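You operate a simulated robot arm through the tools that you are given. There is no shell and no other tool. Be economical: measure what you need, move in short steps, check, and stop when the job is done.

You run a simulated robot arm. Do the job below in one go: nothing can be reset, and whatever is moved stays where it is left.

JOB
Switch the bench strip off, plug in the grey lamp base, fit the tall yellow lamp and light it.
Fine: the yellow plug goes in while the strip is off; strip on again; lamp in before the slider goes up to HIGH; leave the other plugs in and the power box dial off. Where these are worked on the way, their far stop is far enough and under half their travel is too little: switch of the bench strip.

Only the result counts: the job must be done as asked and must still hold three seconds after the hand-in. Knocking over, shifting, dropping, spilling or breaking anything else fails it.

ROBOT AND FRAMES
A 6-joint arm with a two-finger parallel gripper, fixed in place. Base frame: the origin is at the foot of the arm, x ahead of it, y to its left, z up; the work surface is at about z = 0.86. Readings come in m, degrees, newtons and seconds.
With the tool pointing down near the work surface it reaches from about 0.24 to 0.64 m from the base axis. Its first joint turns from -66.0 to 66.0 degrees. Payload 2.7 kg.
The TCP is the grasp point between the finger pads, 0.023 m short of the fingertips. In the tool frame z runs along the fingers and y along their closing line. The gripper opens to 0.094 m. The fingers are 0.038 m wide and 0.01 m thick; the gripper's body (0.054 by 0.096 m) begins 0.039 m behind the TCP.
Orientation is told as [roll, pitch, yaw] about the base's x, y, z axes, in that order, counted from this pose: with the fingers straight down and closing along the base's y, the tool's x points along the base's -x, its y along +y and its z along -z.

CONTROLS
- The arm moves only by the tool jog_arm. Its argument "moves" is a list of rows, each a list of 7 numbers: the shift along the tool's x, y, z in m, then the turn, a rotation vector about the tool's x, y, z in degrees, then the gripper command, from -1 (shut) to 1 (fully open), values between in proportion. In form: [[x, y, z, wx, wy, wz, fingers], ...]. A call has 1 to 20 rows; each row is the pose to reach, as a shift and turn from the pose commanded when the call began, along the tool's axes at that moment. Each row takes 0.2 s and may step no farther than 0.05 m and 8.6 degrees from the row before; otherwise, or with a gripper value out of range, the whole call is refused. Where a pose cannot be reached the arm comes as near as it can. A force on the tool above 90 N (or 10 N above the force at the start of the call, whichever is more), or a blocked arm, ends the call early, and 0.2 s more pass. The fingers move at their own pace (about 0.045 m/s each) and stop on an object; they squeeze with about 25 N. The grip force told is the motor's: it shows also when the fingers shut on nothing. Time passes only in rows, and 0.2 s behind the last, so rows that repeat a pose let the fingers close. The reply holds the time, the measured pose of the TCP, the force on the tool along the base axes, the opening and the grip force, in the units named above and with some noise, with the torque about the TCP (base axes, N m) and any sound that the robot's microphone picked up.
- Cameras (640 x 400 px; columns grow to the right, rows downward): "scene" is fixed at [0.0918, -0.4567, 1.3955]; the picture's right is [0.52, -0.85, 0.00], its down [-0.56, -0.34, -0.75] and it looks along [0.64, 0.39, -0.66] (base axes); focal length 214 px, centre (320, 200). "wrist" rides on the gripper at [0.086, 0.016, -0.075] in the tool frame; the picture's right is [-0.18, 0.98, 0.00], its down [-0.58, -0.11, -0.81] and it looks along [-0.79, -0.15, 0.59] (tool axes); focal length 243 px, centre (320, 200). There is no depth. A picture from a camera that has moved, and an enlarged one, comes with that camera's place and axes in the base frame and with its lens.
- get_image(camera): a new picture of that camera. It takes no simulated time.
- inspect(camera, box): a new picture of the part [left, top, right, bottom] of that camera's present view, enlarged. It takes no simulated time.
- sign_off(): hands the job in; it is judged then, once.

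Work in short steps. Places have to be worked out from the pictures, the camera data and where the tool is seen: move nearer, look again, correct. Check each grasp and each placing, and mend what went wrong. You have 120 turns and 64 pictures in all, those below and enlarged ones among them. Open the gripper and draw the arm clear of the work before you hand the job in, unless the task says otherwise; then end with one line.

The tools are called after "Call:" by a JSON object that holds its "name" and its "arguments". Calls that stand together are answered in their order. jog_arm: Moves the arm, as the interface text tells. Its arguments: {"type":"object","properties":{"moves":{"type":"array"}},"required":["moves"]} The other tools are called the same way: get_image (camera) takes a picture; inspect (camera, box) takes an enlarged picture of a part of a camera's view; sign_off () hands the job in.

At the start:

```text
t: 0.0
tcp_pos: [0.3427, -0.1022, 1.2546]
tool_rot: [0.0, -0.1, 0.0]
wrist_force: [-0.1, 0.3, -0.6]
wrist_torque: [0.0, -0.01, -0.01]
gripper_width: 0.0943
grasp_force: 0.0
```

scene: 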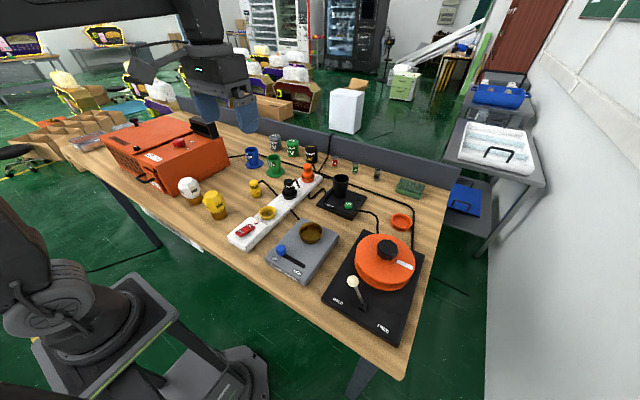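
wrist: 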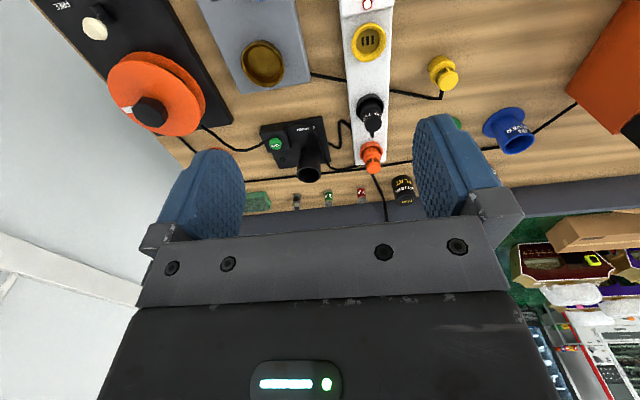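

The scene shows a strip with a red switch, a loose yellow plug, a grey lamp base with a slider, and two lamps. I'll enlarge the work area first.

Call:
{"name": "inspect", "arguments": {"camera": "scene", "box": [220, 160, 360, 290]}}

Call:
{"name": "inspect", "arguments": {"camera": "scene", "box": [90, 110, 290, 235]}}

Call:
{"name": "inspect", "arguments": {"camera": "wrist", "box": [180, 0, 500, 200]}}

```text
3.08 times, centred on (290, 225) of scene
camera zoom: at [0.0918, -0.4567, 1.3955], right [0.52, -0.85, 0.0], down [-0.56, -0.34, -0.75], along [0.64, 0.39, -0.66], focal length 660 px, centre (412, 123)
```

zoom: 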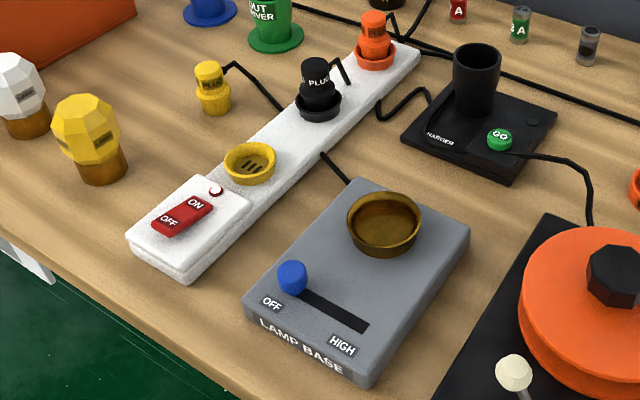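

```text
3.20 times, centred on (190, 172) of scene
camera zoom: at [0.0918, -0.4567, 1.3955], right [0.52, -0.85, 0.0], down [-0.56, -0.34, -0.75], along [0.64, 0.39, -0.66], focal length 686 px, centre (736, 288)
```

zoom: 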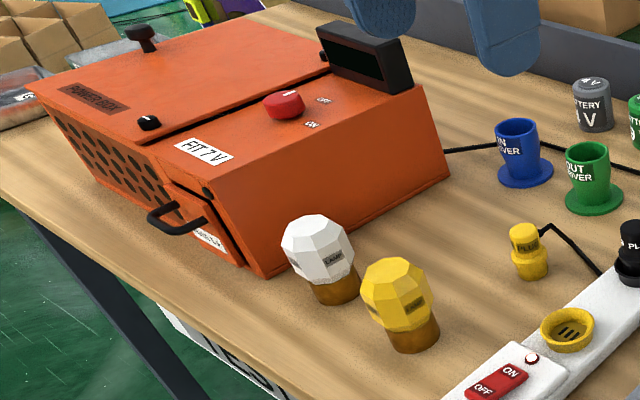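

```text
2.00 times, centred on (340, 100) of wrist
camera zoom: at [0.2586, -0.0861, 1.3301], right [0.18, 0.98, 0.0], down [0.58, -0.11, 0.81], along [0.79, -0.15, -0.59], focal length 485 px, centre (280, 400)
```

zoom: 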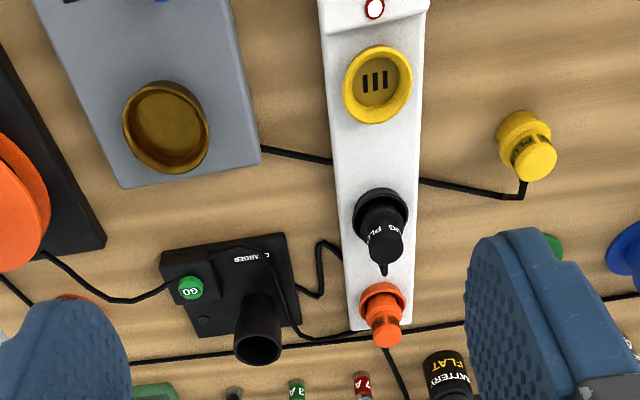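

The switch seems to be near (0.336,-0.047), the yellow socket near (0.43,-0.045), the plug near (0.511,0.093) and the yellow lamp near (0.352,0.107). I'll move lower behind the switch with the fingers shut and look from there.

Call:
{"name": "jog_arm", "arguments": {"moves": [[0.009, 0.01, 0.04, 0, 0, 0, -1], [0.018, 0.02, 0.08, 0, 0, 0, -1], [0.027, 0.03, 0.12, 0, 0, 0, -1], [0.036, 0.04, 0.16, 0, 0, 0, -1], [0.043, 0.052, 0.2, 0, 0, 0, -1], [0.043, 0.052, 0.2, 0, 0, 0, -1]]}}

Call:
{"name": "get_image", "arguments": {"camera": "wrist"}}

Call:
{"name": "get_image", "arguments": {"camera": "scene"}}

```text
t: 1.4
tcp_pos: [0.2994, -0.0508, 1.0544]
tool_rot: [0.1, -0.2, 0.1]
wrist_force: [0.3, -1.1, -0.4]
wrist_torque: [0.0, 0.04, 0.02]
gripper_width: 0.0001
grasp_force: 25.2
```

```text
58 pictures are left
camera wrist: at [0.2151, -0.0352, 1.1303], right [0.18, 0.98, 0.0], down [0.58, -0.11, 0.81], along [0.79, -0.15, -0.59], focal length 243 px, centre (320, 200)
```

wrist: 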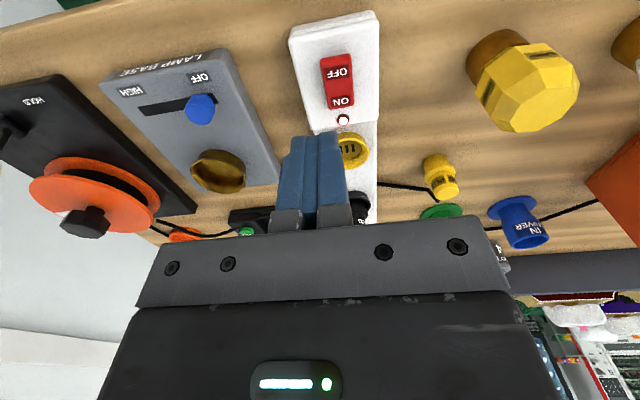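

```text
57 pictures are left
```

scene: 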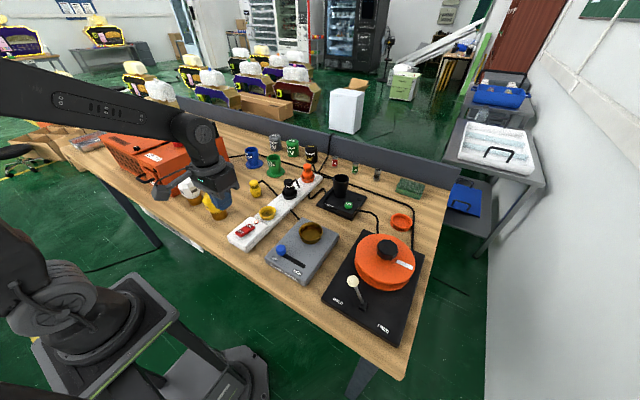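

Triangulation puts the OFF end of the rocker near (0.322,-0.041,0.905). I'll tilt the tool 20° so that one fingertip edge does the pressing, and come down to just above it.

Call:
{"name": "jog_arm", "arguments": {"moves": [[-0.004, 0.003, 0.03, 0, 7, 0, -1], [-0.008, 0.006, 0.06, 0, 14, 0, -1], [-0.012, 0.0095, 0.09, 0, 20, 0, -1], [-0.012, 0.0095, 0.1, 0, 20, 0, -1], [-0.012, 0.0095, 0.1, 0, 20, 0, -1]]}}

Call:
{"name": "inspect", "arguments": {"camera": "scene", "box": [190, 150, 320, 260]}}

Call:
{"name": "get_image", "arguments": {"camera": "wrist"}}

```text
t: 2.6
tcp_pos: [0.3135, -0.0408, 0.9542]
tool_rot: [0.0, 19.9, 0.0]
wrist_force: [-0.6, 0.0, 0.1]
wrist_torque: [-0.01, -0.04, -0.04]
gripper_width: 0.0
grasp_force: 24.9
```

```text
3.64 times, centred on (255, 205) of scene
camera zoom: at [0.0918, -0.4567, 1.3955], right [0.52, -0.85, 0.0], down [-0.56, -0.34, -0.75], along [0.64, 0.39, -0.66], focal length 780 px, centre (556, 182)
```

zoom: 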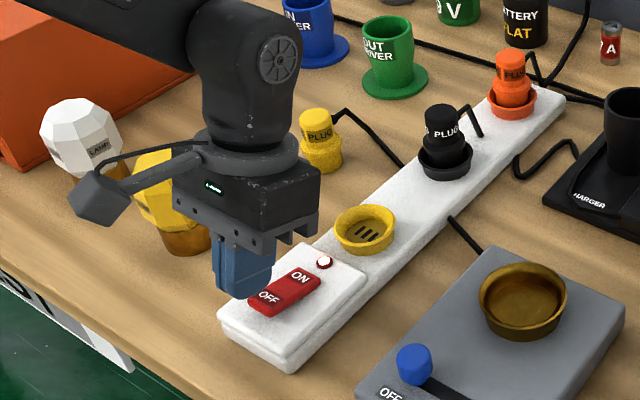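

```text
55 pictures are left
camera wrist: at [0.2582, -0.0251, 1.0556], right [0.17, 0.98, -0.06], down [0.82, -0.11, 0.56], along [0.54, -0.15, -0.83], focal length 243 px, centre (320, 200)
```

wrist: 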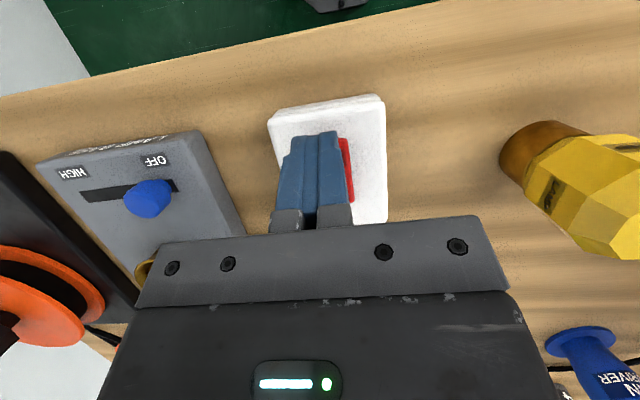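

The fingertip edge sits right over the OFF label, about 2 cm up. I'll press straight down in small steps.

Call:
{"name": "jog_arm", "arguments": {"moves": [[-0.0034, 0.003, 0.0094, 0, 0, 0, -1], [-0.0062, 0.003, 0.0169, 0, 0, 0, -1], [-0.0072, 0.003, 0.0197, 0, 0, 0, -1], [-0.0082, 0.003, 0.0226, 0, 0, 0, -1], [-0.0089, 0.003, 0.0244, 0, 0, 0, -1]]}}

Call:
{"name": "inspect", "arguments": {"camera": "scene", "box": [220, 190, 300, 250]}}

```text
t: 3.8
tcp_pos: [0.3138, -0.0382, 0.9309]
tool_rot: [-0.1, 19.8, 0.1]
wrist_force: [-6.3, 2.4, 26.9]
wrist_torque: [0.15, -0.12, -0.1]
gripper_width: 0.0
grasp_force: 25.4
```

```text
6.67 times, centred on (260, 220) of scene
camera zoom: at [0.0914, -0.4566, 1.3956], right [0.52, -0.85, 0.0], down [-0.56, -0.34, -0.75], along [0.64, 0.39, -0.66], focal length 1430 px, centre (720, 67)
```

zoom: 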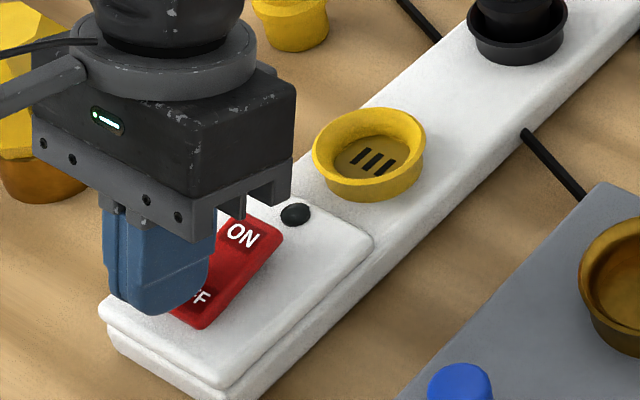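

The pilot light went dark and the rocker tilted to OFF. I'll retreat upward, level the tool, open the gripper and check.

Call:
{"name": "jog_arm", "arguments": {"moves": [[0.0136, 0, -0.0376, 0, 0, 0, -1], [0.0273, 0, -0.0752, 0, 0, 0, -1], [0.041, 0, -0.1128, 0, -7, 0, 1], [0.041, 0, -0.1128, 0, -14, 0, 1], [0.041, 0, -0.1128, 0, -20, 0, 1], [0.041, 0, -0.1128, 0, -20, 0, 1]]}}

Call:
{"name": "inspect", "arguments": {"camera": "scene", "box": [220, 160, 320, 250]}}

Call:
{"name": "get_image", "arguments": {"camera": "wrist"}}

```text
t: 5.2
tcp_pos: [0.3141, -0.0374, 1.048]
tool_rot: [-0.1, -0.3, 0.1]
wrist_force: [-0.5, -0.3, 0.6]
wrist_torque: [0.0, 0.0, 0.02]
gripper_width: 0.0868
grasp_force: 0.1
```

```text
4.44 times, centred on (270, 205) of scene
camera zoom: at [0.0918, -0.4567, 1.3955], right [0.52, -0.85, 0.0], down [-0.56, -0.34, -0.75], along [0.64, 0.39, -0.66], focal length 953 px, centre (542, 178)
```

zoom: 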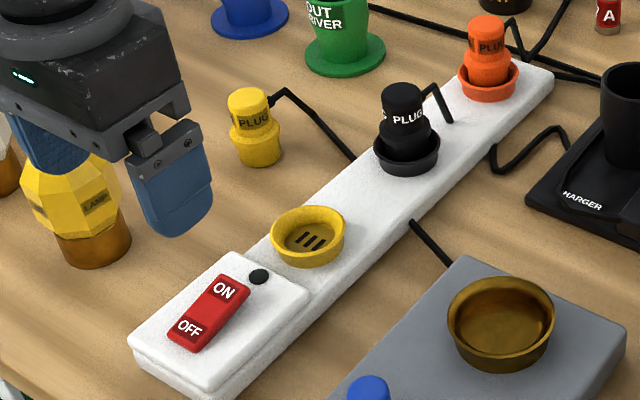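

```text
52 pictures are left
camera wrist: at [0.2288, -0.0223, 1.1243], right [0.18, 0.98, 0.0], down [0.58, -0.11, 0.81], along [0.79, -0.15, -0.59], focal length 243 px, centre (320, 200)
```

wrist: 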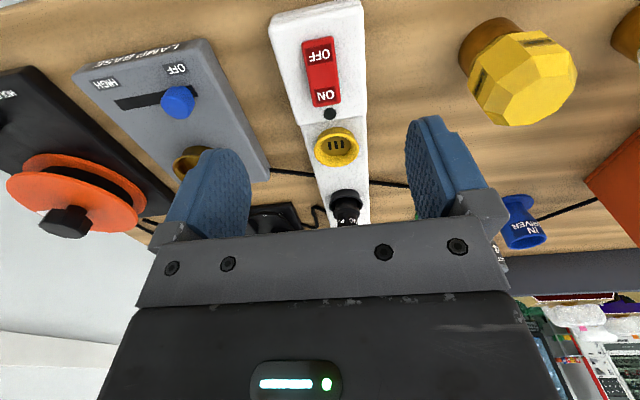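

The strip is off: ON end raised, pilot dark. Next I'll hover above the yellow plug with open fingers.

Call:
{"name": "jog_arm", "arguments": {"moves": [[-0.033, 0.022, 0, 0, 0, 0, 1], [-0.066, 0.044, 0, 0, 0, 0, 1], [-0.099, 0.066, 0, 0, 0, 0, 1], [-0.132, 0.088, 0.01, 0, 0, 0, 1], [-0.165, 0.11, 0.02, 0, 0, 0, 1], [-0.197, 0.13, 0.04, 0, 0, 0, 1], [-0.197, 0.13, 0.04, 0, 0, 0, 1]]}}

Call:
{"name": "get_image", "arguments": {"camera": "wrist"}}

Call:
{"name": "inspect", "arguments": {"camera": "scene", "box": [210, 130, 310, 220]}}

```text
t: 6.8
tcp_pos: [0.5121, 0.094, 1.0069]
tool_rot: [-0.1, -0.2, 0.1]
wrist_force: [-0.3, -0.9, 1.2]
wrist_torque: [0.0, -0.01, -0.02]
gripper_width: 0.0938
grasp_force: 0.0
```

```text
51 pictures are left
camera wrist: at [0.4258, 0.1091, 1.0826], right [0.18, 0.98, 0.0], down [0.58, -0.11, 0.81], along [0.79, -0.15, -0.59], focal length 243 px, centre (320, 200)
```

wrist: 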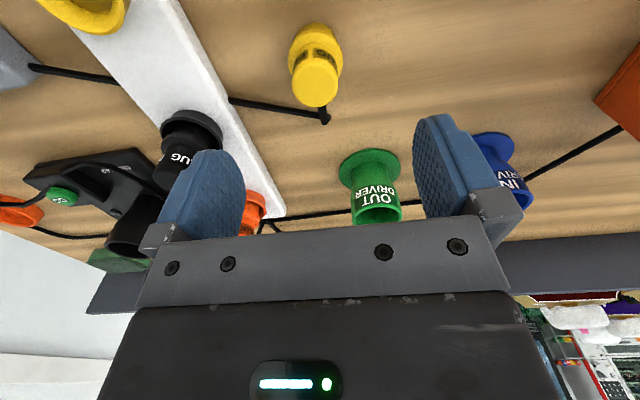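

```text
4.44 times, centred on (260, 175) of scene
camera zoom: at [0.0918, -0.4567, 1.3955], right [0.52, -0.85, 0.0], down [-0.56, -0.34, -0.75], along [0.64, 0.39, -0.66], focal length 953 px, centre (587, 311)
```

zoom: 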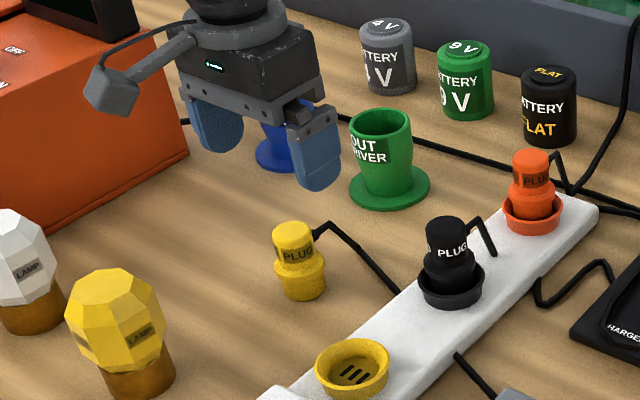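

I judge the plug to be at (0.511,0.090) with its top at z≈0.915 and a narrower neck above a wide foot. I'll descend and grip the neck.

Call:
{"name": "jog_arm", "arguments": {"moves": [[0.001, -0.004, 0.04, 0, 0, 0, 1], [0.001, -0.004, 0.075, 0, 0, 0, 1], [0.001, -0.004, 0.097, 0, 0, 0, 1], [0.001, -0.004, 0.097, 0, 0, 0, 0], [0.001, -0.004, 0.097, 0, 0, 0, -0.5], [0.001, -0.004, 0.097, 0, 0, 0, -1], [0.001, -0.004, 0.097, 0, 0, 0, -1], [0.001, -0.004, 0.097, 0, 0, 0, -1]]}}

Call:
{"name": "get_image", "arguments": {"camera": "wrist"}}

Call:
{"name": "inspect", "arguments": {"camera": "scene", "box": [220, 150, 320, 240]}}

```text
t: 8.6
tcp_pos: [0.5093, 0.0869, 0.9116]
tool_rot: [-0.1, 0.0, 0.0]
wrist_force: [0.3, 0.1, 0.1]
wrist_torque: [0.04, 0.01, 0.01]
gripper_width: 0.0407
grasp_force: 25.1
```

```text
49 pictures are left
camera wrist: at [0.4243, 0.1028, 0.9874], right [0.18, 0.98, 0.0], down [0.58, -0.11, 0.81], along [0.79, -0.15, -0.59], focal length 243 px, centre (320, 200)
```

wrist: 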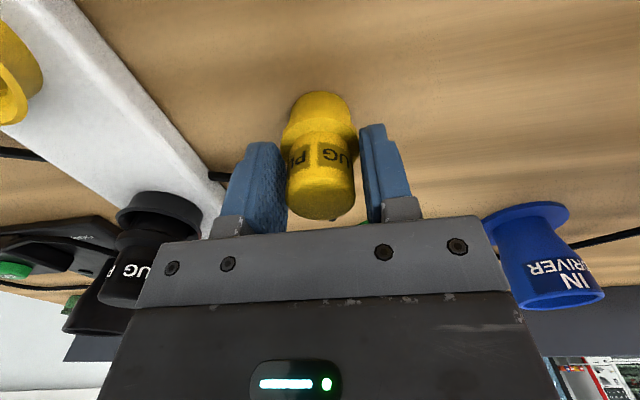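

```text
4.44 times, centred on (270, 195) of scene
camera zoom: at [0.0918, -0.4567, 1.3955], right [0.52, -0.85, 0.0], down [-0.56, -0.34, -0.75], along [0.64, 0.39, -0.66], focal length 953 px, centre (542, 222)
```

zoom: 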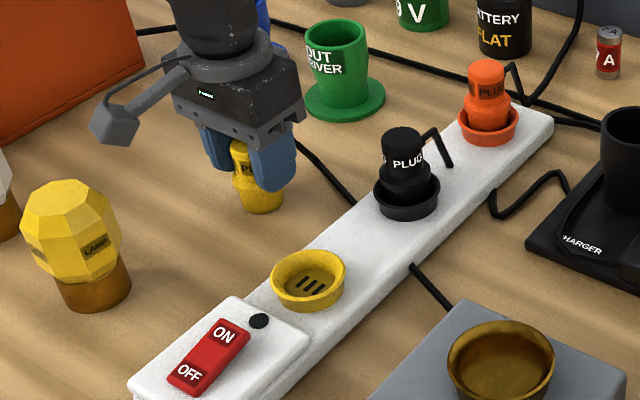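

The width of 0.041 suggests that the fingertips are on the wide foot's edge rather than the neck. I'll open a little, raise 9 mm and grip again.

Call:
{"name": "jog_arm", "arguments": {"moves": [[0, 0, 0, 0, 0, 0, 0.1], [0, 0, 0, 0, 0, 0, 0.1], [0, 0.001, -0.009, 0, 0, 0, 0.1], [0, 0.001, -0.009, 0, 0, 0, -0.3], [0, 0.001, -0.009, 0, 0, 0, -1], [0, 0.001, -0.009, 0, 0, 0, -1]]}}

Call:
{"name": "get_image", "arguments": {"camera": "wrist"}}

```text
t: 10.0
tcp_pos: [0.5102, 0.0888, 0.9204]
tool_rot: [-0.1, -0.1, 0.0]
wrist_force: [0.0, -0.7, 1.0]
wrist_torque: [0.01, 0.02, 0.01]
gripper_width: 0.0302
grasp_force: 25.2
```

```text
47 pictures are left
camera wrist: at [0.4242, 0.1043, 0.9968], right [0.18, 0.98, 0.0], down [0.58, -0.11, 0.81], along [0.79, -0.15, -0.59], focal length 243 px, centre (320, 200)
```

wrist: 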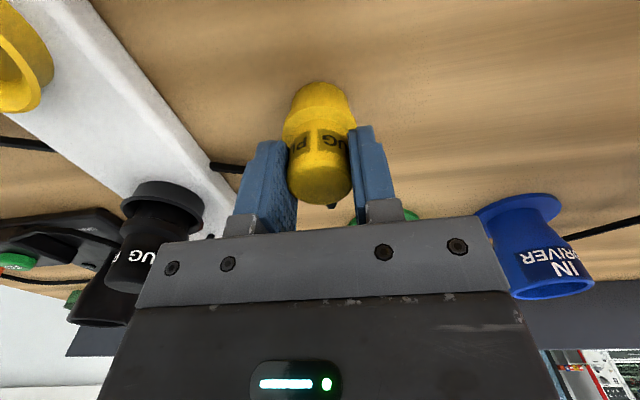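

The neck grip is good at 0.030. Two views put the socket rim at (0.435,-0.041,0.8885). I'll lift 8 cm and carry the plug over the socket.

Call:
{"name": "jog_arm", "arguments": {"moves": [[0, 0, -0.04, 0, 0, 0, -1], [0, 0, -0.08, 0, 0, 0, -1], [0.025, -0.04, -0.08, 0, 0, 0, -1], [0.05, -0.08, -0.08, 0, 0, 0, -1], [0.076, -0.12, -0.08, 0, 0, 0, -1], [0.076, -0.13, -0.06, 0, 0, 0, -1], [0.076, -0.13, -0.05, 0, 0, 0, -1], [0.076, -0.13, -0.05, 0, 0, 0, -1]]}}

Call:
{"name": "get_image", "arguments": {"camera": "wrist"}}

Call:
{"name": "inspect", "arguments": {"camera": "scene", "box": [220, 150, 320, 240]}}

```text
t: 11.8
tcp_pos: [0.4324, -0.04, 0.972]
tool_rot: [0.0, 0.0, 0.0]
wrist_force: [-0.4, 0.2, -0.4]
wrist_torque: [-0.02, -0.01, 0.02]
gripper_width: 0.0
grasp_force: 25.3
```

```text
46 pictures are left
camera wrist: at [0.3463, -0.0247, 1.047], right [0.18, 0.98, 0.0], down [0.58, -0.11, 0.81], along [0.79, -0.15, -0.59], focal length 243 px, centre (320, 200)
```

wrist: 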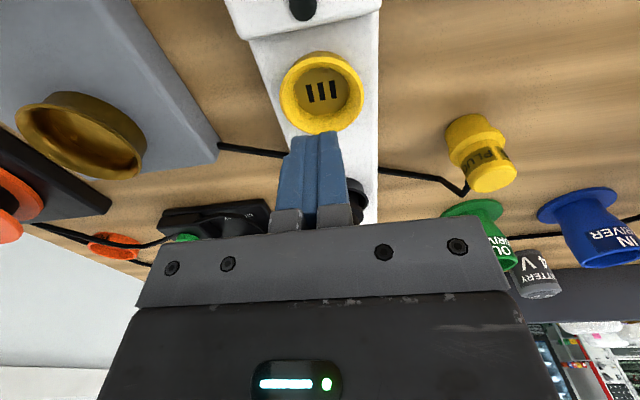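

```text
4.44 times, centred on (270, 195) of scene
camera zoom: at [0.0918, -0.4567, 1.3955], right [0.52, -0.85, 0.0], down [-0.56, -0.34, -0.75], along [0.64, 0.39, -0.66], focal length 953 px, centre (542, 222)
```

zoom: 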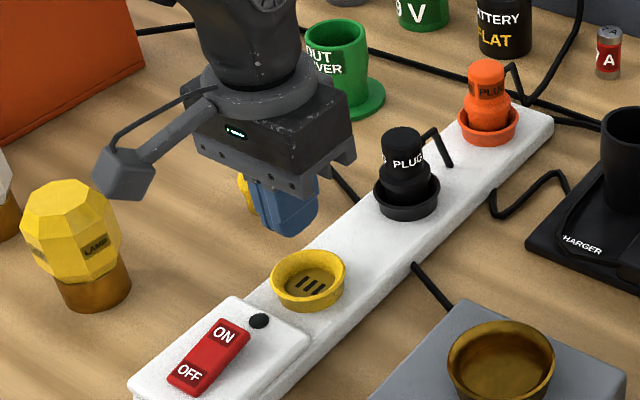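

The plug slipped out and still stands where it was. I'll look closely at its shape, compare it with the seated black plug, and then grip lower.

Call:
{"name": "inspect", "arguments": {"camera": "wrist", "box": [400, 90, 540, 215]}}

Call:
{"name": "inspect", "arguments": {"camera": "scene", "box": [270, 160, 330, 220]}}

```text
3.20 times, centred on (470, 152) of wrist
camera zoom: at [0.3463, -0.0247, 1.047], right [0.18, 0.98, 0.0], down [0.58, -0.11, 0.81], along [0.79, -0.15, -0.59], focal length 776 px, centre (-160, 352)
```

zoom: 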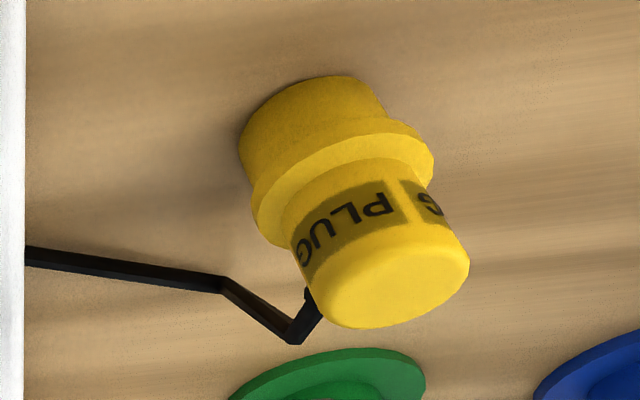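

```text
6.67 times, centred on (300, 190) of scene
camera zoom: at [0.0918, -0.4567, 1.3955], right [0.52, -0.85, 0.0], down [-0.56, -0.34, -0.75], along [0.64, 0.39, -0.66], focal length 1430 px, centre (453, 267)
```

zoom: 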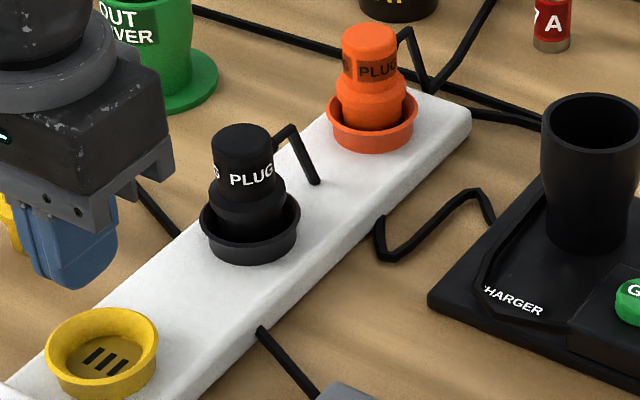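

The plug has a flange ring in the middle and a smooth neck above it. I'll go back, look from directly above, and grip the neck lower with a gentle lift.

Call:
{"name": "jog_arm", "arguments": {"moves": [[0, 0, -0.03, 0, 0, 0, -1], [-0.025, 0.042, -0.03, 0, 0, 0, 0], [-0.05, 0.085, -0.03, 0, 0, 0, 0.5], [-0.077, 0.129, -0.03, 0, 0, 0, 0.5], [-0.077, 0.129, -0.03, 0, 0, 0, 0.5], [-0.077, 0.129, -0.02, 0, 0, 0, 0.5]]}}

Call:
{"name": "inspect", "arguments": {"camera": "wrist", "box": [220, 0, 420, 150]}}

Call:
{"name": "inspect", "arguments": {"camera": "scene", "box": [230, 165, 290, 215]}}

```text
refused: row 4 steps farther than a row can; nothing moved
```

```text
2.67 times, centred on (320, 75) of wrist
camera zoom: at [0.3463, -0.0247, 1.047], right [0.18, 0.98, 0.0], down [0.58, -0.11, 0.81], along [0.79, -0.15, -0.59], focal length 647 px, centre (320, 533)
```

zoom: 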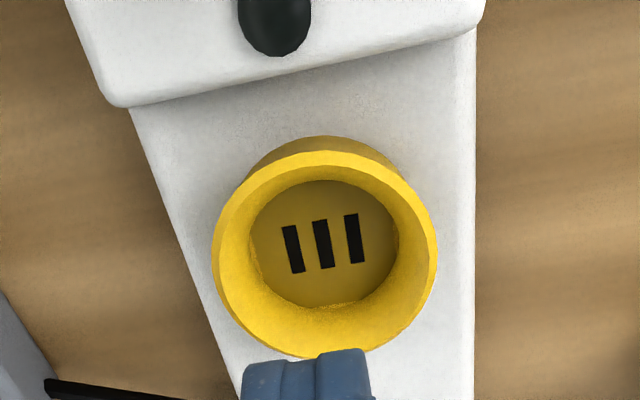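

```text
8.00 times, centred on (260, 190) of scene
camera zoom: at [0.0918, -0.4567, 1.3955], right [0.52, -0.85, 0.0], down [-0.56, -0.34, -0.75], along [0.64, 0.39, -0.66], focal length 1716 px, centre (800, 280)
```

zoom: 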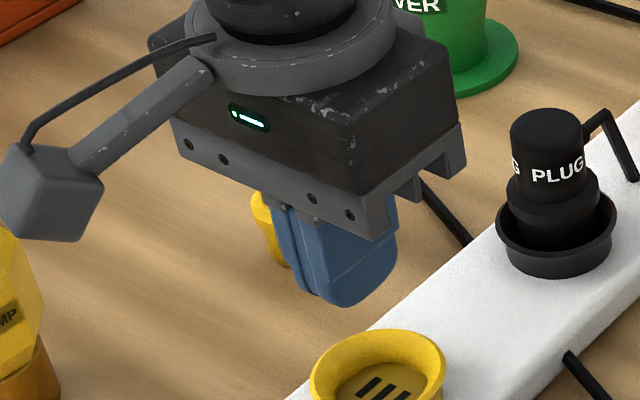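

That step was too long, so nothing moved. I'll redo it with finer rows.

Call:
{"name": "jog_arm", "arguments": {"moves": [[0, 0, -0.03, 0, 0, 0, -1], [-0.02, 0.035, -0.03, 0, 0, 0, -1], [-0.04, 0.07, -0.03, 0, 0, 0, 0], [-0.06, 0.1, -0.03, 0, 0, 0, 0.5], [-0.077, 0.129, -0.03, 0, 0, 0, 0.5], [-0.077, 0.129, -0.02, 0, 0, 0, 0.5]]}}

Call:
{"name": "inspect", "arguments": {"camera": "wrist", "box": [220, 0, 420, 150]}}

Call:
{"name": "inspect", "arguments": {"camera": "scene", "box": [230, 165, 290, 215]}}

```text
t: 13.2
tcp_pos: [0.5104, 0.0895, 0.9931]
tool_rot: [0.0, -0.2, 0.0]
wrist_force: [0.8, 0.5, -0.2]
wrist_torque: [-0.02, 0.02, 0.03]
gripper_width: 0.0707
grasp_force: 0.1
```

```text
2.67 times, centred on (320, 75) of wrist
camera zoom: at [0.4256, 0.1058, 1.0679], right [0.18, 0.98, 0.0], down [0.58, -0.11, 0.81], along [0.79, -0.15, -0.59], focal length 647 px, centre (320, 533)
```

zoom: 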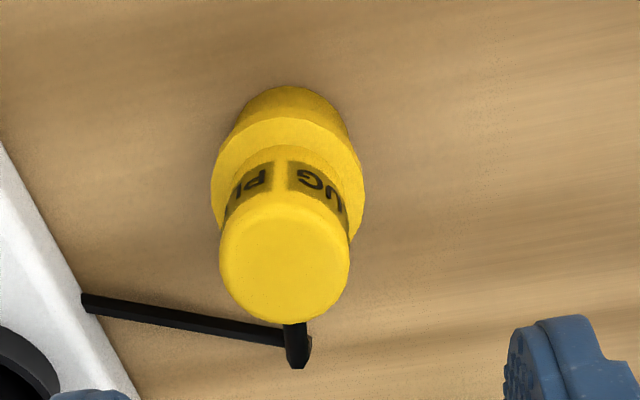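

```text
8.00 times, centred on (260, 190) of scene
camera zoom: at [0.0918, -0.4567, 1.3955], right [0.52, -0.85, 0.0], down [-0.56, -0.34, -0.75], along [0.64, 0.39, -0.66], focal length 1716 px, centre (800, 280)
```

zoom: 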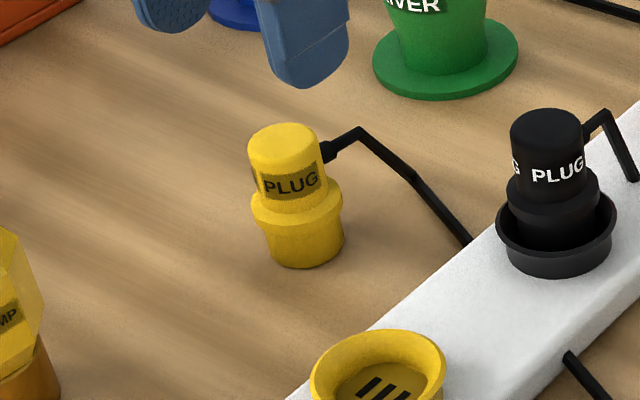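

The plug now stands at about (0.513,0.0805), with its neck spanning z 0.888–0.916. I'll centre on it, grip with the tips just above the flange, and lift slowly by 2 cm.

Call:
{"name": "jog_arm", "arguments": {"moves": [[-0.002, -0.0085, 0.03, 0, 0, 0, 0.5], [-0.002, -0.0085, 0.06, 0, 0, 0, 0.5], [-0.002, -0.0085, 0.076, 0, 0, 0, 0.5], [-0.002, -0.0085, 0.076, 0, 0, 0, 0], [-0.002, -0.0085, 0.076, 0, 0, 0, -0.4], [-0.002, -0.0085, 0.076, 0, 0, 0, -1], [-0.002, -0.0085, 0.076, 0, 0, 0, -1], [-0.002, -0.0085, 0.076, 0, 0, 0, -1]]}}

Call:
{"name": "inspect", "arguments": {"camera": "scene", "box": [230, 165, 290, 215]}}

```text
t: 15.0
tcp_pos: [0.512, 0.0799, 0.9165]
tool_rot: [0.1, -0.1, -0.1]
wrist_force: [-0.5, 0.8, 0.0]
wrist_torque: [0.02, -0.02, 0.01]
gripper_width: 0.0307
grasp_force: 25.5
```

```text
8.00 times, centred on (260, 190) of scene
camera zoom: at [0.0918, -0.4567, 1.3955], right [0.52, -0.85, 0.0], down [-0.56, -0.34, -0.75], along [0.64, 0.39, -0.66], focal length 1716 px, centre (800, 280)
```

zoom: 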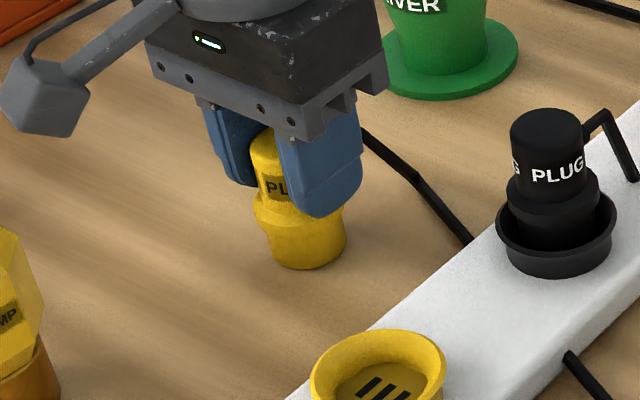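

The tips sit just above the flange on the neck. I'll lift slowly.

Call:
{"name": "jog_arm", "arguments": {"moves": [[0, 0, -0.004, 0, 0, 0, -1], [0, 0, -0.008, 0, 0, 0, -1], [0, 0, -0.014, 0, 0, 0, -1], [0, 0, -0.02, 0, 0, 0, -1], [0, 0, -0.02, 0, 0, 0, -1]]}}

Call:
{"name": "inspect", "arguments": {"camera": "scene", "box": [230, 165, 290, 215]}}

```text
t: 16.2
tcp_pos: [0.5131, 0.0791, 0.9335]
tool_rot: [0.0, -0.1, 0.1]
wrist_force: [0.4, 0.4, -0.9]
wrist_torque: [0.01, 0.0, 0.01]
gripper_width: 0.0306
grasp_force: 25.2
```

```text
8.00 times, centred on (260, 190) of scene
camera zoom: at [0.0918, -0.4567, 1.3955], right [0.52, -0.85, 0.0], down [-0.56, -0.34, -0.75], along [0.64, 0.39, -0.66], focal length 1716 px, centre (800, 280)
```

zoom: 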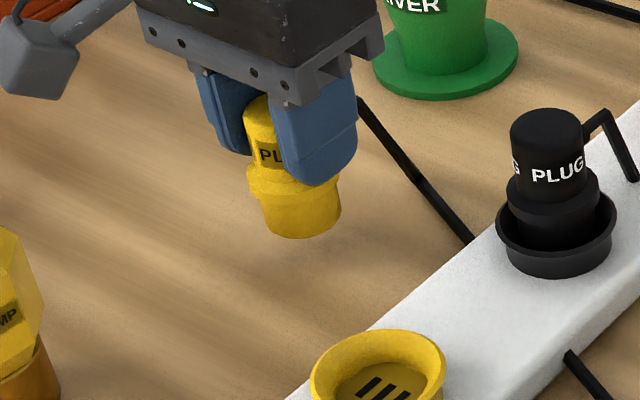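

The plug lifts with the grip unchanged. I'll carry it slowly to just above the socket.

Call:
{"name": "jog_arm", "arguments": {"moves": [[0, 0, -0.01, 0, 0, 0, -1], [0, 0, -0.02, 0, 0, 0, -1], [0, 0, -0.03, 0, 0, 0, -1], [0.004, -0.007, -0.035, 0, 0, 0, -1], [0.012, -0.019, -0.037, 0, 0, 0, -1], [0.021, -0.033, -0.037, 0, 0, 0, -1], [0.03, -0.047, -0.037, 0, 0, 0, -1], [0.039, -0.061, -0.037, 0, 0, 0, -1], [0.048, -0.075, -0.037, 0, 0, 0, -1], [0.057, -0.089, -0.037, 0, 0, 0, -1], [0.065, -0.102, -0.037, 0, 0, 0, -1], [0.072, -0.113, -0.037, 0, 0, 0, -1], [0.0765, -0.121, -0.037, 0, 0, 0, -1], [0.0765, -0.121, -0.037, 0, 0, 0, -1]]}}

Call:
{"name": "inspect", "arguments": {"camera": "scene", "box": [230, 165, 310, 235]}}

Call:
{"name": "get_image", "arguments": {"camera": "wrist"}}

```text
t: 19.2
tcp_pos: [0.4356, -0.0423, 0.9704]
tool_rot: [0.0, 0.0, 0.0]
wrist_force: [0.2, 0.2, -0.8]
wrist_torque: [0.02, 0.03, 0.0]
gripper_width: 0.0307
grasp_force: 25.0
```

```text
5.71 times, centred on (270, 200) of scene
camera zoom: at [0.0918, -0.4567, 1.3955], right [0.52, -0.85, 0.0], down [-0.56, -0.34, -0.75], along [0.64, 0.39, -0.66], focal length 1226 px, centre (606, 200)
```

zoom: 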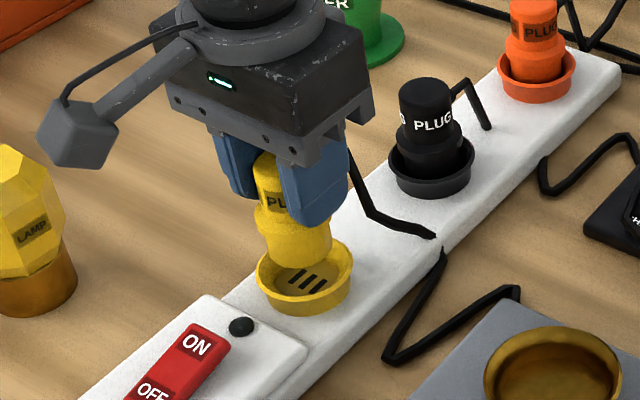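

```text
35 pictures are left
camera wrist: at [0.3508, -0.026, 1.0463], right [0.18, 0.98, 0.0], down [0.58, -0.11, 0.81], along [0.79, -0.15, -0.59], focal length 243 px, centre (320, 200)
```

wrist: 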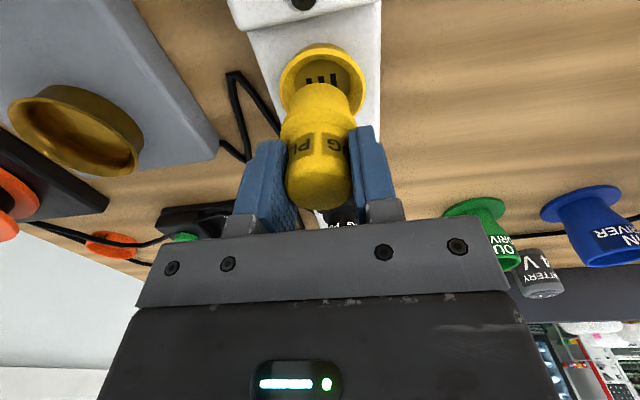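

The plug is aligned with the cup to within about 2 mm. I'll nudge y by +1.5 mm and descend slowly into the socket.

Call:
{"name": "jog_arm", "arguments": {"moves": [[0, 0.0015, 0.008, 0, 0, 0, -1], [0, 0.0015, 0.015, 0, 0, 0, -1], [0, 0.0015, 0.02, 0, 0, 0, -1], [0, 0.0015, 0.024, 0, 0, 0, -1], [0, 0.0015, 0.028, 0, 0, 0, -1], [0, 0.0015, 0.031, 0, 0, 0, -1], [0, 0.0015, 0.034, 0, 0, 0, -1], [0, 0.0015, 0.034, 0, 0, 0, -1]]}}

Call:
{"name": "inspect", "arguments": {"camera": "scene", "box": [230, 165, 310, 235]}}

```text
t: 21.0
tcp_pos: [0.4373, -0.0401, 0.942]
tool_rot: [-0.2, -0.6, 0.0]
wrist_force: [-10.9, -2.1, 49.0]
wrist_torque: [0.0, 0.49, 0.07]
gripper_width: 0.0306
grasp_force: 25.0
heard: snap
```

```text
5.71 times, centred on (270, 200) of scene
camera zoom: at [0.0908, -0.4567, 1.3956], right [0.52, -0.85, 0.0], down [-0.56, -0.34, -0.75], along [0.64, 0.39, -0.66], focal length 1226 px, centre (606, 200)
```

zoom: 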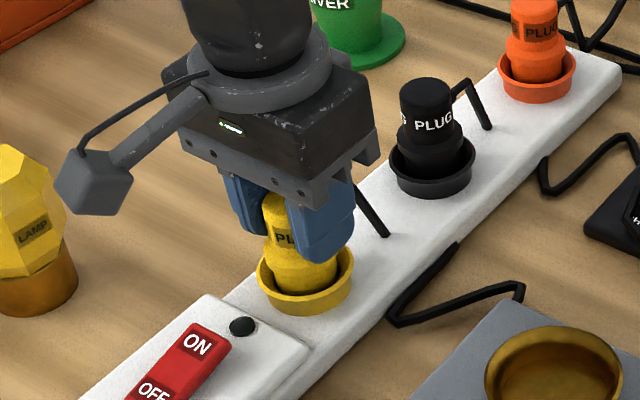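

A snap was heard and the plug looks seated like the black one. I'll ease off, open and rise clear to check.

Call:
{"name": "jog_arm", "arguments": {"moves": [[0, 0, -0.004, 0, 0, 0, -0.2], [0, 0, -0.006, 0, 0, 0, 0], [0, 0, -0.006, 0, 0, 0, 0.3], [0, 0, -0.03, 0, 0, 0, 0.3], [0, 0, -0.07, 0, 0, 0, 0.3], [0, 0, -0.11, 0, 0, 0, -1], [0.04, 0, -0.13, 0, 0, 0, -1], [0.08, 0, -0.13, 0, 0, 0, -1]]}}

Call:
{"name": "inspect", "arguments": {"camera": "scene", "box": [230, 165, 310, 235]}}

Call:
{"name": "get_image", "arguments": {"camera": "wrist"}}

```text
t: 22.8
tcp_pos: [0.3555, -0.0376, 1.0653]
tool_rot: [0.0, 0.0, 0.0]
wrist_force: [0.0, -0.6, 0.1]
wrist_torque: [-0.02, -0.01, -0.01]
gripper_width: 0.0
grasp_force: 9.8
```

```text
5.71 times, centred on (270, 200) of scene
camera zoom: at [0.0918, -0.4567, 1.3955], right [0.52, -0.85, 0.0], down [-0.56, -0.34, -0.75], along [0.64, 0.39, -0.66], focal length 1226 px, centre (606, 200)
```

zoom: 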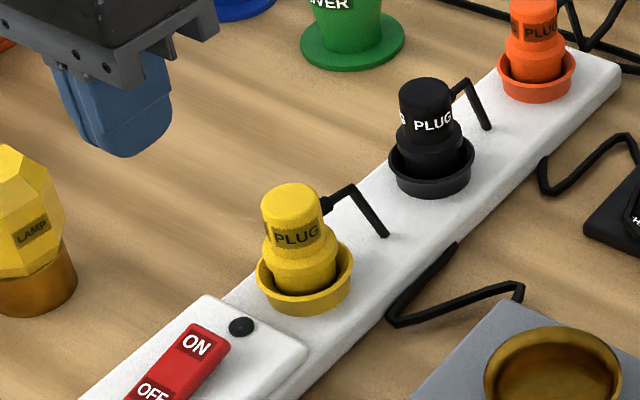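

```text
32 pictures are left
camera wrist: at [0.2705, -0.0226, 1.1419], right [0.18, 0.98, 0.0], down [0.58, -0.11, 0.81], along [0.79, -0.15, -0.59], focal length 243 px, centre (320, 200)
```

wrist: 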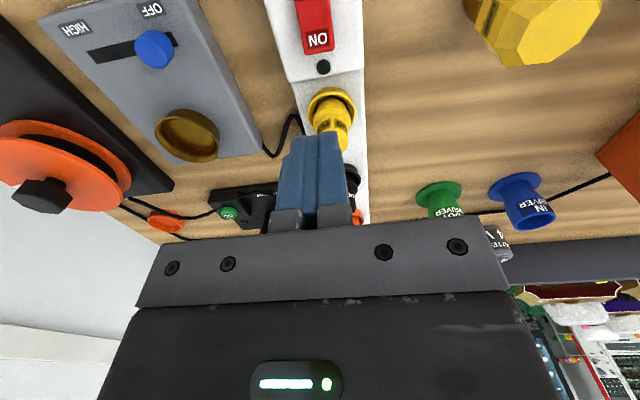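

The plug is seated like its neighbours. Next I'll press the ON end near (0.355,-0.041) with the same tilted technique, stopping first just above it.

Call:
{"name": "jog_arm", "arguments": {"moves": [[0.003, 0, 0.03, 0, 7, 0, -1], [0.006, 0, 0.06, 0, 14, 0, -1], [0.0105, 0, 0.09, 0, 20, 0, -1], [0.0105, 0, 0.105, 0, 20, 0, -1], [0.0105, 0, 0.108, 0, 20, 0, -1]]}}

Call:
{"name": "inspect", "arguments": {"camera": "scene", "box": [220, 175, 300, 245]}}

```text
t: 24.0
tcp_pos: [0.3464, -0.0381, 0.9577]
tool_rot: [0.0, 19.8, -0.1]
wrist_force: [0.0, 0.3, 0.9]
wrist_torque: [0.03, 0.02, -0.01]
gripper_width: 0.0
grasp_force: 24.9
```

```text
5.71 times, centred on (260, 210) of scene
camera zoom: at [0.0918, -0.4567, 1.3955], right [0.52, -0.85, 0.0], down [-0.56, -0.34, -0.75], along [0.64, 0.39, -0.66], focal length 1226 px, centre (663, 143)
```

zoom: 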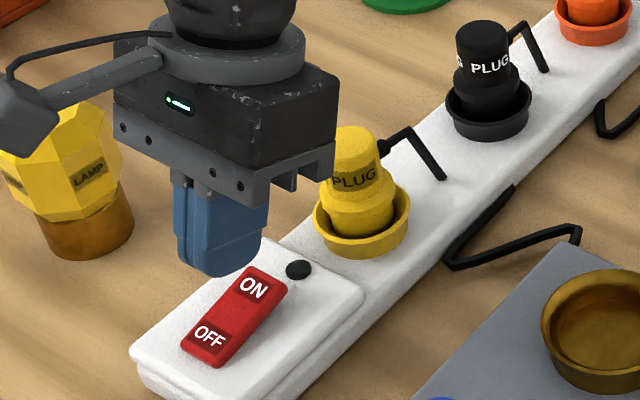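

The contact edge is above the ON label. I'll press down in small steps.

Call:
{"name": "jog_arm", "arguments": {"moves": [[-0.0034, -0.001, 0.0094, 0, 0, 0, -1], [-0.0062, -0.001, 0.0169, 0, 0, 0, -1], [-0.0072, -0.001, 0.0197, 0, 0, 0, -1], [-0.0082, -0.001, 0.0226, 0, 0, 0, -1], [-0.0089, -0.001, 0.0244, 0, 0, 0, -1], [-0.0094, -0.001, 0.0258, 0, 0, 0, -1]]}}

Call:
{"name": "inspect", "arguments": {"camera": "scene", "box": [220, 175, 300, 245]}}

```text
t: 25.4
tcp_pos: [0.3463, -0.0415, 0.9316]
tool_rot: [0.0, 19.9, 0.0]
wrist_force: [-0.2, -0.2, -0.5]
wrist_torque: [0.01, 0.02, 0.0]
gripper_width: 0.0
grasp_force: 25.5
```

```text
5.71 times, centred on (260, 210) of scene
camera zoom: at [0.0918, -0.4567, 1.3955], right [0.52, -0.85, 0.0], down [-0.56, -0.34, -0.75], along [0.64, 0.39, -0.66], focal length 1226 px, centre (663, 143)
```

zoom: 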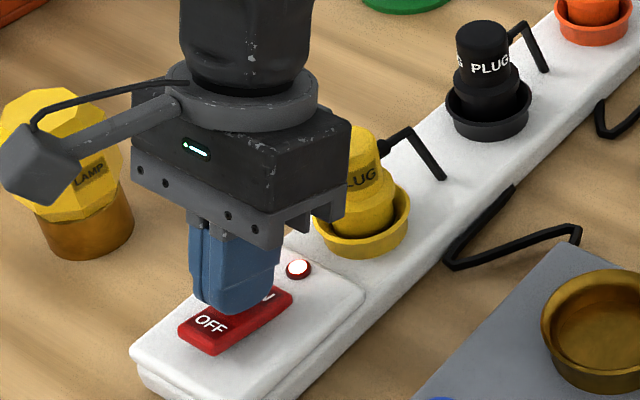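

The pilot is lit, so the strip is ON. I'll rise, level, open and move over to the yellow lamp for a look.

Call:
{"name": "jog_arm", "arguments": {"moves": [[0.0136, 0, -0.0376, 0, 0, 0, -1], [0.0273, 0, -0.0752, 0, 0, 0, -1], [0.041, 0, -0.1128, 0, -7, 0, 1], [0.041, 0.03, -0.1128, 0, -14, 0, 1], [0.041, 0.07, -0.1128, 0, -20, 0, 1], [0.041, 0.11, -0.1128, 0, -20, 0, 1], [0.041, 0.148, -0.1128, 0, -20, 0, 1], [0.041, 0.148, -0.1128, 0, -20, 0, 1]]}}

Call:
{"name": "get_image", "arguments": {"camera": "wrist"}}

Call:
{"name": "inspect", "arguments": {"camera": "scene", "box": [170, 150, 270, 240]}}

```text
t: 27.2
tcp_pos: [0.345, 0.1088, 1.0521]
tool_rot: [0.1, -0.2, 0.1]
wrist_force: [0.3, -1.5, -0.1]
wrist_torque: [0.0, 0.03, -0.01]
gripper_width: 0.0938
grasp_force: 0.0
```

```text
29 pictures are left
camera wrist: at [0.2594, 0.1248, 1.1275], right [0.18, 0.98, 0.0], down [0.58, -0.11, 0.81], along [0.79, -0.15, -0.59], focal length 243 px, centre (320, 200)
```

wrist: 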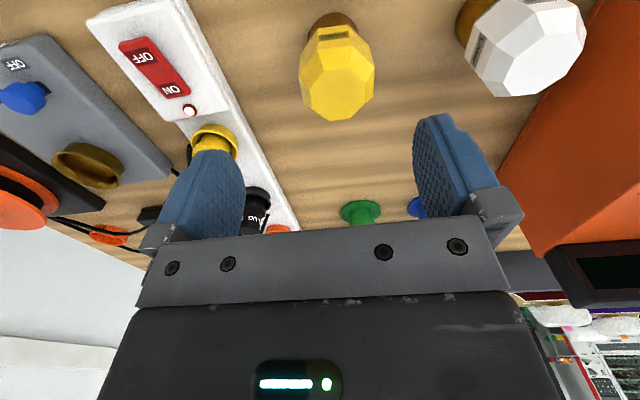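

```text
4.44 times, centred on (220, 195) of scene
camera zoom: at [0.0918, -0.4567, 1.3955], right [0.52, -0.85, 0.0], down [-0.56, -0.34, -0.75], along [0.64, 0.39, -0.66], focal length 953 px, centre (764, 222)
```

zoom: 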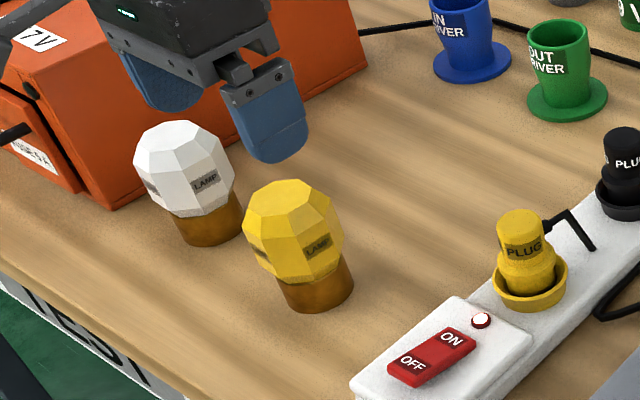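

The lamp axis is around (0.361,0.118), its top at about 0.952, the bulb about 0.072 wide. I'll come down to just above it and re-check the centring.

Call:
{"name": "jog_arm", "arguments": {"moves": [[-0.008, 0.005, 0.03, 0, 0, 0, 1], [-0.016, 0.009, 0.06, 0, 0, 0, 1], [-0.016, 0.009, 0.06, 0, 0, 0, 1]]}}

Call:
{"name": "get_image", "arguments": {"camera": "wrist"}}

Call:
{"name": "inspect", "arguments": {"camera": "scene", "box": [170, 160, 260, 230]}}

```text
t: 28.0
tcp_pos: [0.3595, 0.1164, 0.9913]
tool_rot: [0.0, -0.1, 0.0]
wrist_force: [-0.3, -0.1, -0.1]
wrist_torque: [0.04, 0.01, -0.01]
gripper_width: 0.0938
grasp_force: 0.0
```

```text
27 pictures are left
camera wrist: at [0.275, 0.1323, 1.0677], right [0.18, 0.98, 0.0], down [0.58, -0.11, 0.81], along [0.79, -0.15, -0.59], focal length 243 px, centre (320, 200)
```

wrist: 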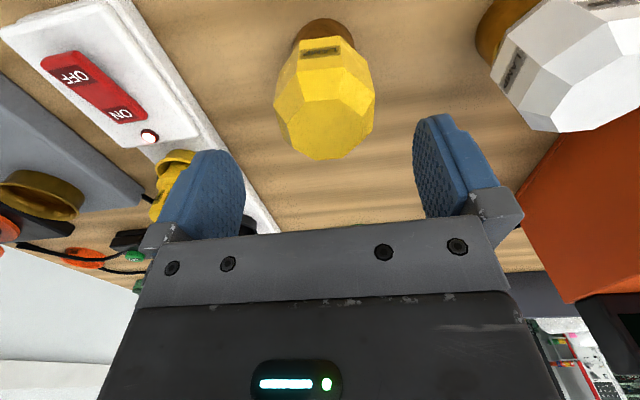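

```text
5.71 times, centred on (215, 195) of scene
camera zoom: at [0.0918, -0.4567, 1.3955], right [0.52, -0.85, 0.0], down [-0.56, -0.34, -0.75], along [0.64, 0.39, -0.66], focal length 1226 px, centre (920, 229)
```

zoom: 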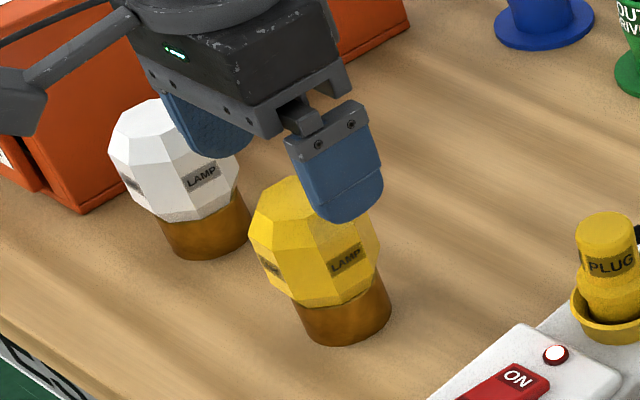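

The lamp centre is nearer (0.361,0.1215). I'll centre on it, descend to z≈0.922 so the palm stays clear of its top, and close gently.

Call:
{"name": "jog_arm", "arguments": {"moves": [[-0.0015, 0.005, 0.015, 0, 0, 0, 1], [-0.0015, 0.005, 0.035, 0, 0, 0, 1], [-0.0015, 0.005, 0.055, 0, 0, 0, 1], [-0.0015, 0.005, 0.067, 0, 0, 0, 1], [-0.0015, 0.005, 0.067, 0, 0, 0, 0.7], [-0.0015, 0.005, 0.067, 0, 0, 0, 0.5], [-0.0015, 0.005, 0.067, 0, 0, 0, 0], [-0.0015, 0.005, 0.067, 0, 0, 0, -1], [-0.0015, 0.005, 0.067, 0, 0, 0, -1]]}}

Call:
{"name": "get_image", "arguments": {"camera": "wrist"}}

Call:
{"name": "inspect", "arguments": {"camera": "scene", "box": [170, 160, 260, 230]}}

```text
t: 30.0
tcp_pos: [0.3645, 0.1211, 0.9236]
tool_rot: [0.1, -0.1, -0.1]
wrist_force: [0.7, 0.9, 0.7]
wrist_torque: [-0.01, 0.01, 0.0]
gripper_width: 0.0615
grasp_force: 24.9
```

```text
25 pictures are left
camera wrist: at [0.2788, 0.137, 0.9992], right [0.18, 0.98, 0.0], down [0.58, -0.11, 0.81], along [0.79, -0.15, -0.59], focal length 243 px, centre (320, 200)
```

wrist: 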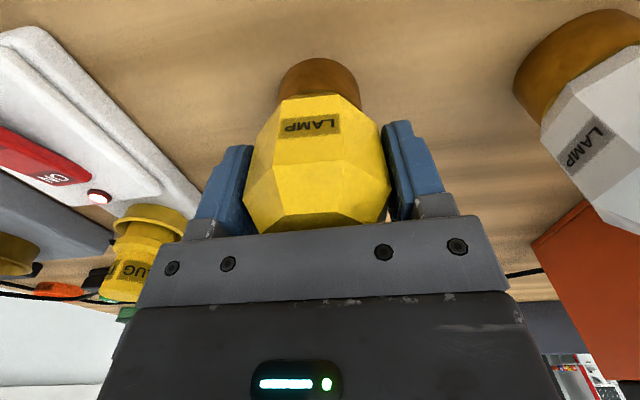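

```text
5.71 times, centred on (215, 195) of scene
camera zoom: at [0.0918, -0.4567, 1.3955], right [0.52, -0.85, 0.0], down [-0.56, -0.34, -0.75], along [0.64, 0.39, -0.66], focal length 1226 px, centre (920, 229)
```

zoom: 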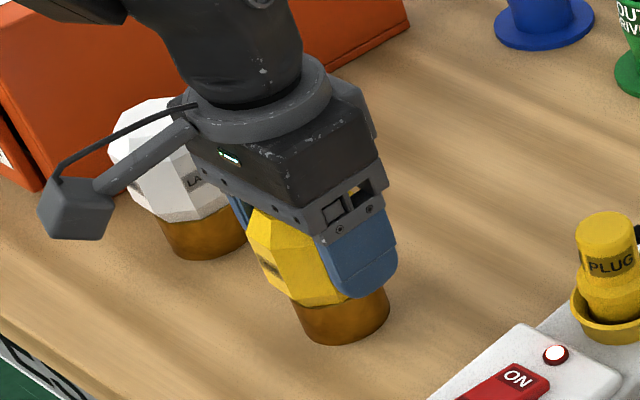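

The grip sits on the flat faces at 0.0615. I'll lift slowly and verify.

Call:
{"name": "jog_arm", "arguments": {"moves": [[0, 0, -0.004, 0, 0, 0, -1], [0, 0, -0.01, 0, 0, 0, -1], [0, 0, -0.02, 0, 0, 0, -1], [0, 0, -0.035, 0, 0, 0, -1], [0, 0, -0.05, 0, 0, 0, -1], [0, 0, -0.05, 0, 0, 0, -1]]}}

Call:
{"name": "inspect", "arguments": {"camera": "scene", "box": [170, 150, 270, 230]}}

Call:
{"name": "get_image", "arguments": {"camera": "wrist"}}

```text
t: 31.4
tcp_pos: [0.3638, 0.1216, 0.974]
tool_rot: [0.0, -0.1, 0.0]
wrist_force: [0.0, 0.1, -1.5]
wrist_torque: [-0.01, -0.01, 0.0]
gripper_width: 0.0614
grasp_force: 24.8
```

```text
5.00 times, centred on (220, 190) of scene
camera zoom: at [0.0918, -0.4567, 1.3955], right [0.52, -0.85, 0.0], down [-0.56, -0.34, -0.75], along [0.64, 0.39, -0.66], focal length 1072 px, centre (820, 250)
```

zoom: 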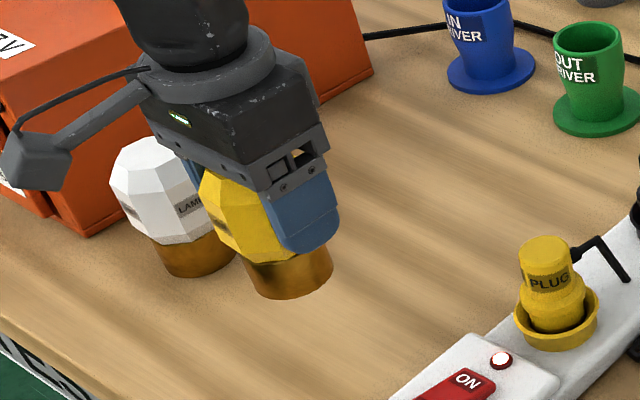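

```text
22 pictures are left
camera wrist: at [0.2775, 0.137, 1.0496], right [0.18, 0.98, 0.0], down [0.58, -0.11, 0.81], along [0.79, -0.15, -0.59], focal length 243 px, centre (320, 200)
```

wrist: 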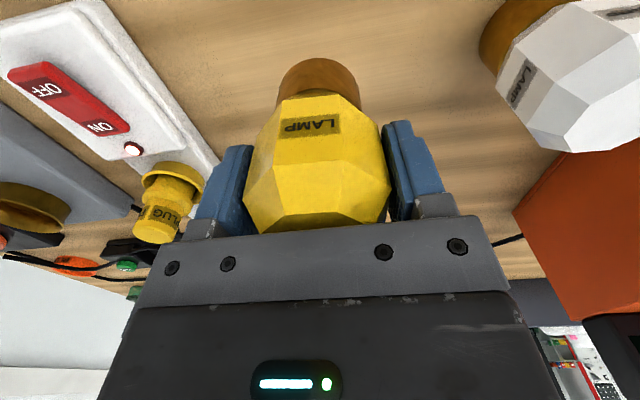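

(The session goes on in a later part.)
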